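You operate a simulated robot arm through the tools that you are given. There is no shell and no other tool. Be economical: measure what you need, move in short steps, check, and stop when the job is done.

You run a simulated robot arm. Do the job below in one go: nothing can be reset, and whatever is moved stays where it is left.

TASK
Put the biscuit on the place at the kitchen-side chair away on the runner on the table.

It is judged by the outcome, as a careful person would: the job done as asked, and still so three seconds after it is handed in. It fails if anything else is knocked over, pushed out of place, dropped, spilled or broken.

THE ROBOT
A 7-joint arm with a two-finger parallel gripper, fixed in place. Base frame: the origin is at the foot of the arm, x ahead of it, y to its left, z up; the work surface is at about z = 0. Units: mm, rad, N and s.
With the tool pointing down near the work surface it reaches from about 220 to 580 mm from the base axis. Its first joint turns from -1.152 to 1.152 rad. Payload 2.5 kg.
The TCP is the grasp point between the finger pads, 23 mm short of the fingertips. In the tool frame z runs along the fingers and y along their closing line. The gripper opens to 94 mm. The fingers are 38 mm wide and 10 mm thick; the gripper's body (54 by 96 mm) begins 39 mm behind the TCP.
Orientation is that of the tool frame in the base frame, as a unit quaternion [w, x, y, z]. With the fingers straight down and closing along the base's y, the tool's x points along the base's -x, its y along +y and its z along -z.

THE INTERFACE
- The arm moves only by the tool apply_moves. Its argument "targets" is a list of rows, each a list of 5 numbers: the shift along the tool's x, y, z in mm, then the turn about the tool's z in rad, then the closure, from 0 (fully open) to 1 (shut). In form: [[dx, dy, dz, spin, claw], ...]. A call has 1 to 12 rows; each row shifts and turns the commanded pose from where the row before left it, along the tool's axes as they then stand. A row lasts 0.2 s, in which the tool goes at most 50 mm and 0.15 rad; a call with a longer step from one row to the next is refused whole, and so is a gripper value outside its range. Where a pose cannot be reached the arm comes as near as it can. A force on the tool above 40 N (or 10 N above the force at the start of the call, whichever is more), or a blocked arm, ends the call early, and 0.2 s more pass. The fingers move at their own pace (about 108 mm/s each) and stop on an object; they squeeze with about 34 N. The grip force told is the motor's: it shows also when the fingers shut on nothing. Time passes only in rows, and 0.2 s behind the last, so rows that do not move let the fingers close. The reply holds the time, the measured pose of the TCP, the force on the tool along the base axes, the opening and the grip force, in the units named above and with some noise, and new pictures: "show" is both (left out), scene, wrist or none.
- Cameras (640 x 400 px; columns grow to the right, rows downward): "scene" is fixed at [70.9, -404.4, 517.2]; the picture's right is [1.00, -0.03, 0.00], its down [-0.02, -0.80, -0.60] and it looks along [0.02, 0.60, -0.80] (base axes); focal length 310 px, centre (320, 200). "wrist" rides on the gripper at [-39, 0, -44] in the tool frame; the picture's right is [0.00, -1.00, 0.00], its down [0.97, 0.00, -0.24] and it looks along [0.24, 0.00, 0.97] (tool axes); focal length 218 px, centre (320, 200).
- measure_at(camera, pixels): for up to 12 pixels [column, row] of the newest picture of that camera ("zoom" is the newest enlarged one), the place [x, y, z] in the base frame of the surface seen there, good to about 3 mm. No time passes.
- inspect(camera, box): a new picture of the part [left, top, right, bottom] of that camera's present view, enlarged. No time passes.
- sign_off(): hands the job in; it is judged then, once.

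Go step by step. Measure first, check grasps and placings, and put right what went wrong. The budget is 60 turns and 120 pictures, counting those below and the enlarged ones. Unless the task says otherwise, let go and move clear before handing in, and close with one line.

The tools are called after "Call:" by a JSON object that holds its "fn" and its "kwargs". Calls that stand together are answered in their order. apply_moves: Moves the arm, as the interface text tells. Its arguments: {"type":"object","properties":{"targets":{"type":"array","items":{"type":"array","items":{"type":"number"}}},"show":{"type":"string","enum":["both","scene","wrist","none"]}},"required":["targets"]} The other tools are called the same way: measure_at (camera, pixels) gives the place of the surface under pixels of a picture; inspect (camera, box) takes an enlarged picture of a part of a camera's view; sign_off () hands the job in.

At the start:

```text
t: 0.0
ee_pos: [336.9, -70.8, 222.9]
tcp_rot: [0.001, 0.0, 1.0, 0.0]
force: [-0.2, -0.8, 0.4]
width: 94.0
grip_force: 0.1
```

scene: 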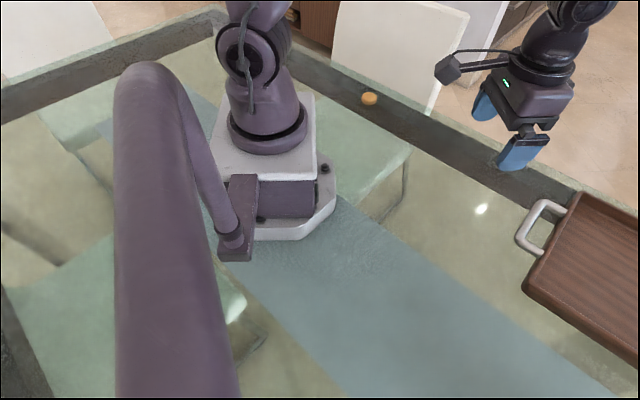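
wrist: 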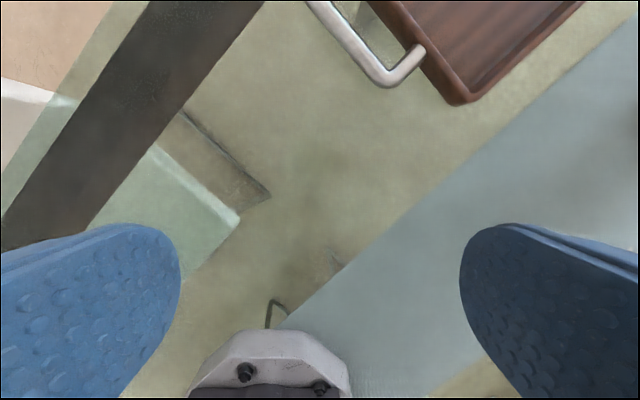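

The scene shows a small orange item near (369,98), a blue-grey runner running diagonally, and a tray at the right. I'll zoom in and measure first.

Call:
{"fn": "inspect", "kwargs": {"camera": "scene", "box": [300, 40, 460, 140]}}

Call:
{"fn": "measure_at", "kwargs": {"camera": "scene", "pixels": [[369, 98], [369, 103], [385, 120], [380, 170], [360, 210], [420, 290], [300, 330], [520, 350], [545, 240], [340, 110], [450, 230], [440, 150]]}}

Call:
{"fn": "inspect", "kwargs": {"camera": "scene", "box": [0, 0, 640, 400]}}

```text
4.00 times, centred on (380, 90) of scene
```

zoom: 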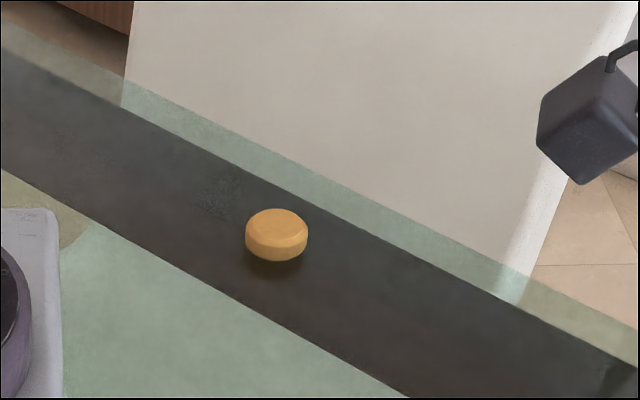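

```text
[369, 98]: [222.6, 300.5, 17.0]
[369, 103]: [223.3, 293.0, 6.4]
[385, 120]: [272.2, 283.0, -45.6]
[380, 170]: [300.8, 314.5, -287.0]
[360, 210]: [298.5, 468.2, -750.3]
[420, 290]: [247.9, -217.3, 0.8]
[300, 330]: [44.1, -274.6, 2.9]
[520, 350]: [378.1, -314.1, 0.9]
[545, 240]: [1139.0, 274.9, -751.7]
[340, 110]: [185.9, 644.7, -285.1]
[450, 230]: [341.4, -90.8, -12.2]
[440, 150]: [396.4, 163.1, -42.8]
```

```text
1.00 times, centred on (320, 200) of scene
```

zoom: 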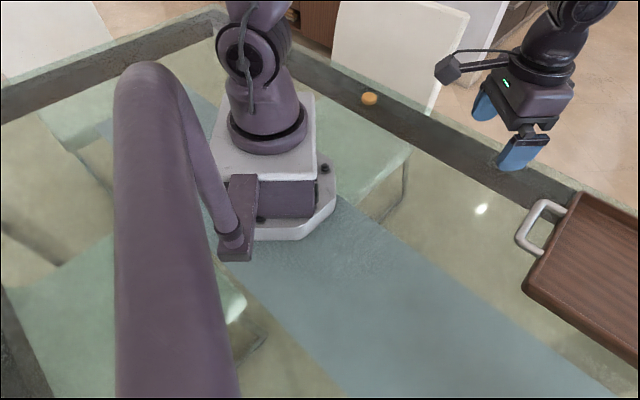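

The biscuit (369,98) lies on the glass at about (222,300), roughly 40 mm wide and 17 mm high. I'll go over it at the present height and measure the runner edges meanwhile.

Call:
{"fn": "measure_at", "kwargs": {"camera": "scene", "pixels": [[410, 240], [408, 255], [380, 235], [480, 330], [340, 270], [300, 280], [280, 300], [350, 390], [420, 320], [380, 290], [500, 320], [460, 300]]}}

Call:
{"fn": "apply_moves", "kwargs": {"targets": [[5, 45, 0, 0, 0], [5, 45, 0, 0, 0], [5, 45, 0, 0, 0], [8, 45, 0, 0, 0], [15, 45, 0, 0, 0], [20, 43, 0, 0, 0], [20, 43, 0, 0, 0], [0, 0, 0, 0, 0]]}}

```text
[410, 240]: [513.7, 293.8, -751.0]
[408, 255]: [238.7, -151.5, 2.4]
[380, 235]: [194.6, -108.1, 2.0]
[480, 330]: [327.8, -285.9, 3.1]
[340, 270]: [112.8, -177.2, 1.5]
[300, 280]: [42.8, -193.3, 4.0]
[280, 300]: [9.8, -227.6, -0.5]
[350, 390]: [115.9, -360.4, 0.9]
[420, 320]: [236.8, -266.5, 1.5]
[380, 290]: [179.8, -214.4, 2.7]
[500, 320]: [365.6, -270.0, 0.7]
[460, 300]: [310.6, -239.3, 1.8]
```

```text
t: 1.8
ee_pos: [259.1, 237.8, 223.7]
tcp_rot: [0.0, 0.0, 1.0, 0.0]
force: [-0.1, 0.5, 0.4]
width: 94.1
grip_force: 0.0
```

scene: 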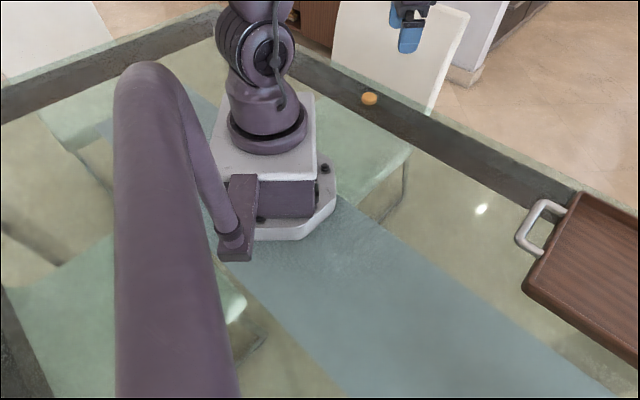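
wrist: 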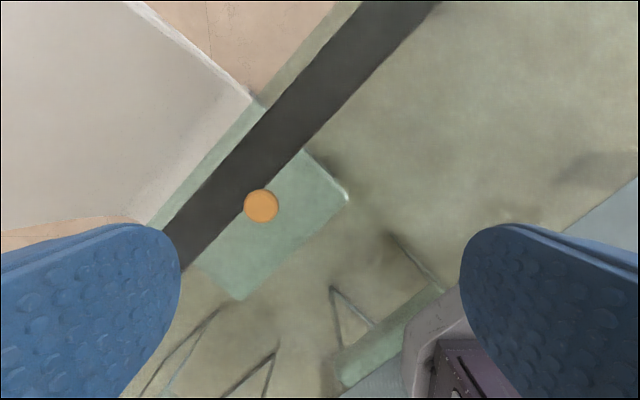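

The wrist view shows the biscuit at (261,206), close to a chair back. I'll measure the biscuit and the chair back's height before going lower.

Call:
{"fn": "measure_at", "kwargs": {"camera": "wrist", "pixels": [[261, 206], [244, 206], [278, 206], [261, 190], [261, 222], [248, 95], [200, 60], [150, 180], [130, 10], [50, 150], [60, 210]]}}

Call:
{"fn": "measure_at", "kwargs": {"camera": "scene", "pixels": [[340, 5], [468, 18], [430, 110], [400, 60], [335, 60], [450, 80]]}}

```text
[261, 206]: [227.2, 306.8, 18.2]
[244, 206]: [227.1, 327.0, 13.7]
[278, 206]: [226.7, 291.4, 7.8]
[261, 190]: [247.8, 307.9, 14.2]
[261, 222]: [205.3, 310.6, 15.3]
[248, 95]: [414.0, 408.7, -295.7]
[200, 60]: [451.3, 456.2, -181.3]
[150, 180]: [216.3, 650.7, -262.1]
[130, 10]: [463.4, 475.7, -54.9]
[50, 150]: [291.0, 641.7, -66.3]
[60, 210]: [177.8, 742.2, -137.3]
```

```text
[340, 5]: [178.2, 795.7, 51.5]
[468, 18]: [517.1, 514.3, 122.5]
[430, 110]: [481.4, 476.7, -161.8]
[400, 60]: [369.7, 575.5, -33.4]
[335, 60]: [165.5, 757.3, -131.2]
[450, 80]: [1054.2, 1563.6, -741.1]
```

The biscuit centre is about (226.5, 309), top z≈18, and the chair back is well clear at y>450. I'll centre over it and descend to z≈70.

Call:
{"fn": "apply_moves", "kwargs": {"targets": [[16, 35.6, 0, 0, 0], [16.6, 35.6, 0, 0, 0], [0, 0, 45, 0, 0], [0, 0, 45, 0, 0], [0, 0, 40, 0, 0], [0, 0, 24, 0, 0], [0, 0, 0, 0, 0]]}}

```text
t: 3.4
ee_pos: [227.2, 310.0, 69.3]
tcp_rot: [0.0, 0.001, 1.0, 0.0]
force: [-0.5, 0.6, -0.6]
width: 93.9
grip_force: 0.1
```

scene: 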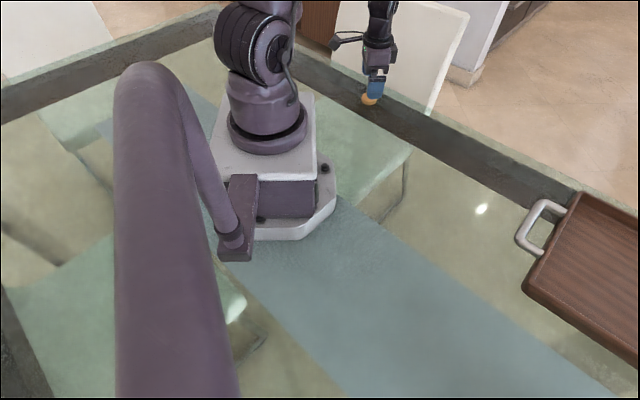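
wrist: 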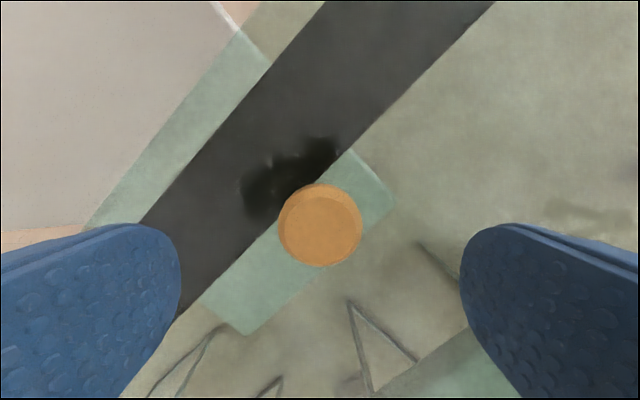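

The biscuit is centred between the fingers (320,227). I'll descend to z≈26 and close.

Call:
{"fn": "apply_moves", "kwargs": {"targets": [[-1.5, 0, 25, 0, 0], [0, 0, 18, 0, 0], [0, 0, 0, 0, 0], [0, 0, 0, 0, 0.65], [0, 0, 0, 0, 0.65], [0, 0, 0, 0, 0.65]]}}

```text
t: 4.8
ee_pos: [228.1, 311.4, 25.4]
tcp_rot: [0.0, 0.0, 1.0, 0.001]
force: [0.2, 0.7, -0.5]
width: 39.7
grip_force: 33.8
```

scene: 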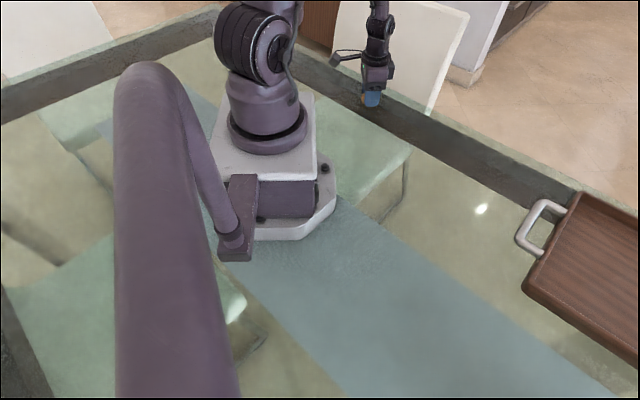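
wrist: 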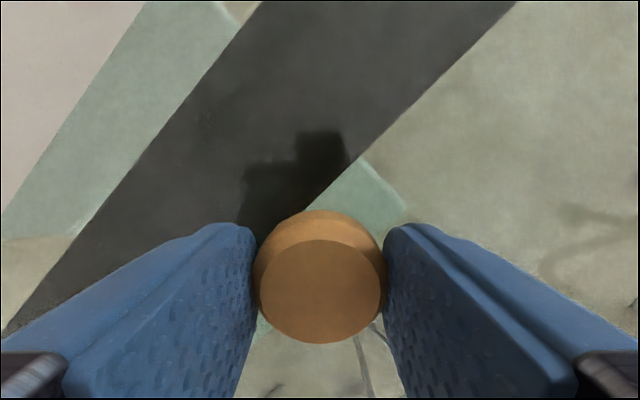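

Grip holds at 39.7 mm wide with 33.8 N. I'll lift and carry it around in front of the base, toward the runner.

Call:
{"fn": "apply_moves", "kwargs": {"targets": [[0, 0, -30, 0, 0.65], [0, 0, -45, 0, 0.65], [0, 0, -45, 0, 0.65], [-22.4, -42.2, 0, 0, 0.65], [-22.4, -42.2, 0, 0, 0.65], [-22.4, -42.2, 0, 0, 0.65], [-22.4, -42.2, 0, 0, 0.65], [-22.4, -42.2, 0, 0, 0.65], [0, -40, 0, 0, 0.65], [0, -40, 0, 0, 0.65], [0, -40, 0, 0, 0.65], [0, -40, 0, 0, 0.65]]}}

```text
t: 7.4
ee_pos: [340.9, -60.3, 148.1]
tcp_rot: [0.0, -0.001, 1.0, 0.0]
force: [-0.7, -0.3, -0.2]
width: 39.5
grip_force: 33.8
```

scene: 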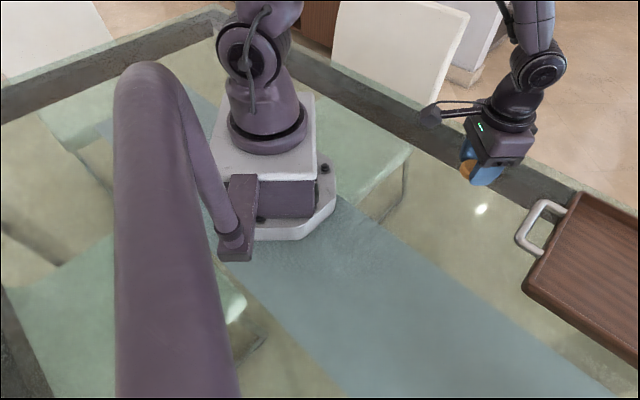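
wrist: 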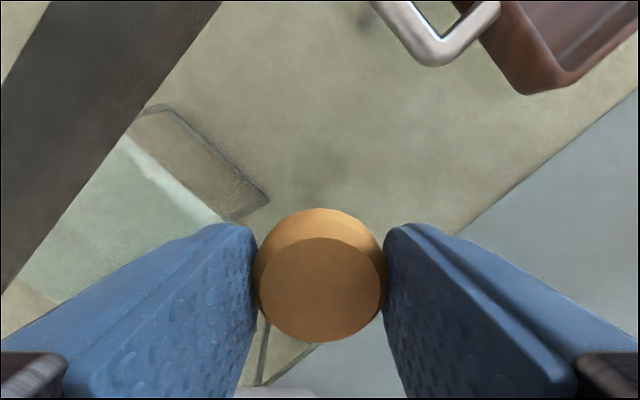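

The biscuit is still held firmly. I'll move over the runner at about (230,-225) and come down to z≈68.

Call:
{"fn": "apply_moves", "kwargs": {"targets": [[22, -33, 0, 0, 0.65], [22, -33, 0, 0, 0.65], [22, -33, 0, 0, 0.65], [22, -33, 0, 0, 0.65], [22, -33, 0, 0, 0.65], [0, 0, 40, 0, 0.65], [0, 0, 40, 0, 0.65], [0, 0, 0, 0, 0.65]]}}

```text
t: 9.2
ee_pos: [230.6, -225.3, 65.5]
tcp_rot: [0.0, 0.0, 1.0, 0.0]
force: [-0.3, -0.6, 0.0]
width: 39.7
grip_force: 34.0
```

scene: 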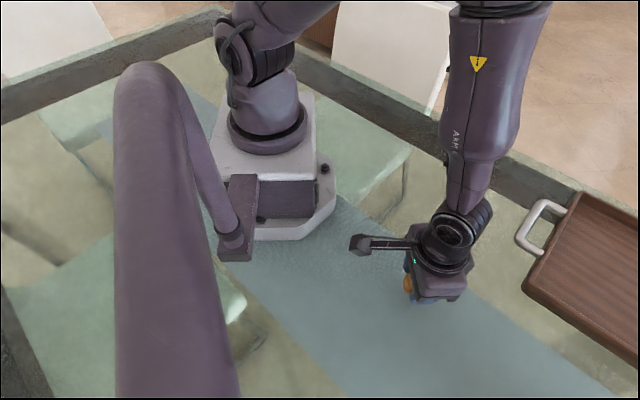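
wrist: 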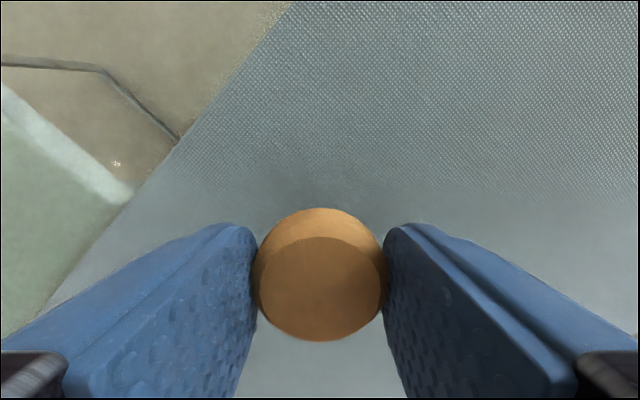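

It is above the runner, well inside its edges. I'll lower gently to z≈27.5 (runner about 1–2 mm thick).

Call:
{"fn": "apply_moves", "kwargs": {"targets": [[0, 0, 20, 0, 0.65], [0, 0, 12, 0, 0.65], [0, 0, 5.5, 0, 0.65], [0, 0, 0, 0, 0.65]]}}

```text
t: 10.2
ee_pos: [230.2, -224.7, 28.3]
tcp_rot: [0.0, -0.001, 1.0, -0.001]
force: [0.3, -0.6, -0.5]
width: 39.5
grip_force: 33.8
```

scene: 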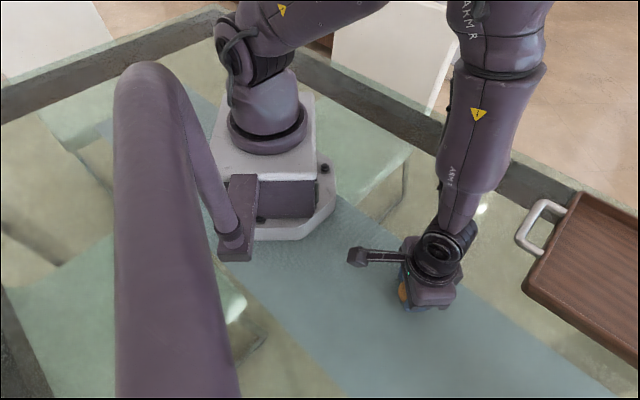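
wrist: 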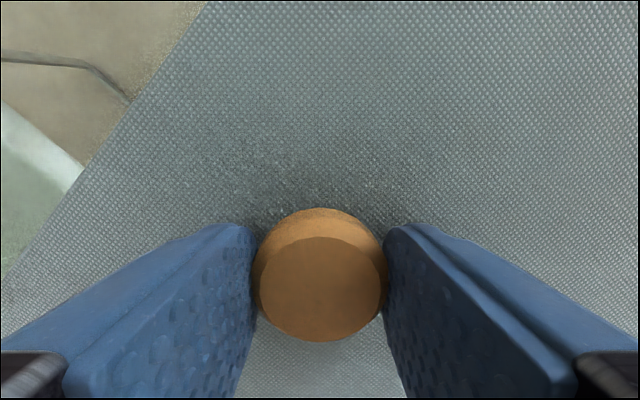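

There's no contact force yet at z=28.3, so I'll ease down 1.5 mm more.

Call:
{"fn": "apply_moves", "kwargs": {"targets": [[0, 0, 0.8, 0, 0.65], [0, 0, 0.7, 0, 0.65], [0, 0, 0, 0, 0.65]], "show": "none"}}

```text
t: 11.0
ee_pos: [228.8, -225.4, 28.3]
tcp_rot: [-0.001, 0.0, 1.0, 0.0]
force: [-4.8, 3.1, 21.1]
width: 39.7
grip_force: 34.0
```

The 21 N upward force shows the biscuit rests on the runner. I'll ease back slightly, release and go straight up.

Call:
{"fn": "apply_moves", "kwargs": {"targets": [[0, 0, -1.2, 0, 0.65], [0, 0, 0, 0, 0.5], [0, 0, 0, 0, 0.3], [0, 0, 0, 0, 0.1], [0, 0, -20, 0, 0.1], [0, 0, -40, 0, 0.1], [0, 0, -45, 0, 0.1], [0, 0, -45, 0, 0.1], [0, 0, 0, 0, 0.1]]}}

```text
t: 13.0
ee_pos: [231.1, -226.1, 179.1]
tcp_rot: [-0.001, -0.001, 1.0, 0.001]
force: [0.0, 0.0, 0.1]
width: 84.8
grip_force: 0.0
```

scene: 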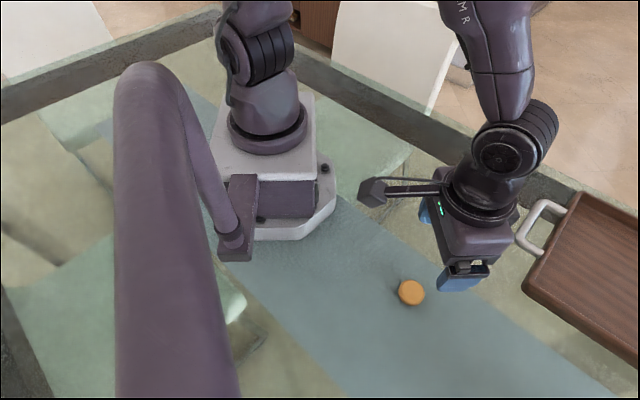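
wrist: 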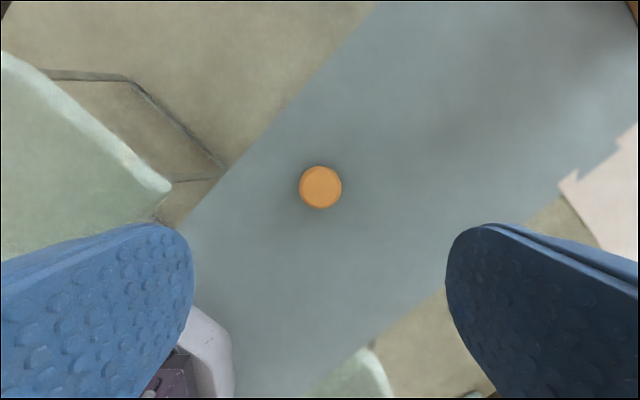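

The biscuit now lies flat on the runner at scene (411,292), well inside its edges. The gripper is clear and the tray and everything else look unmoved, so I'm handing in.

Call:
{"fn": "sign_off", "kwargs": {}}

```text
The job is handed in.
```

The biscuit from the kitchen-side place is now lying flat on the table runner, and nothing else was touched.
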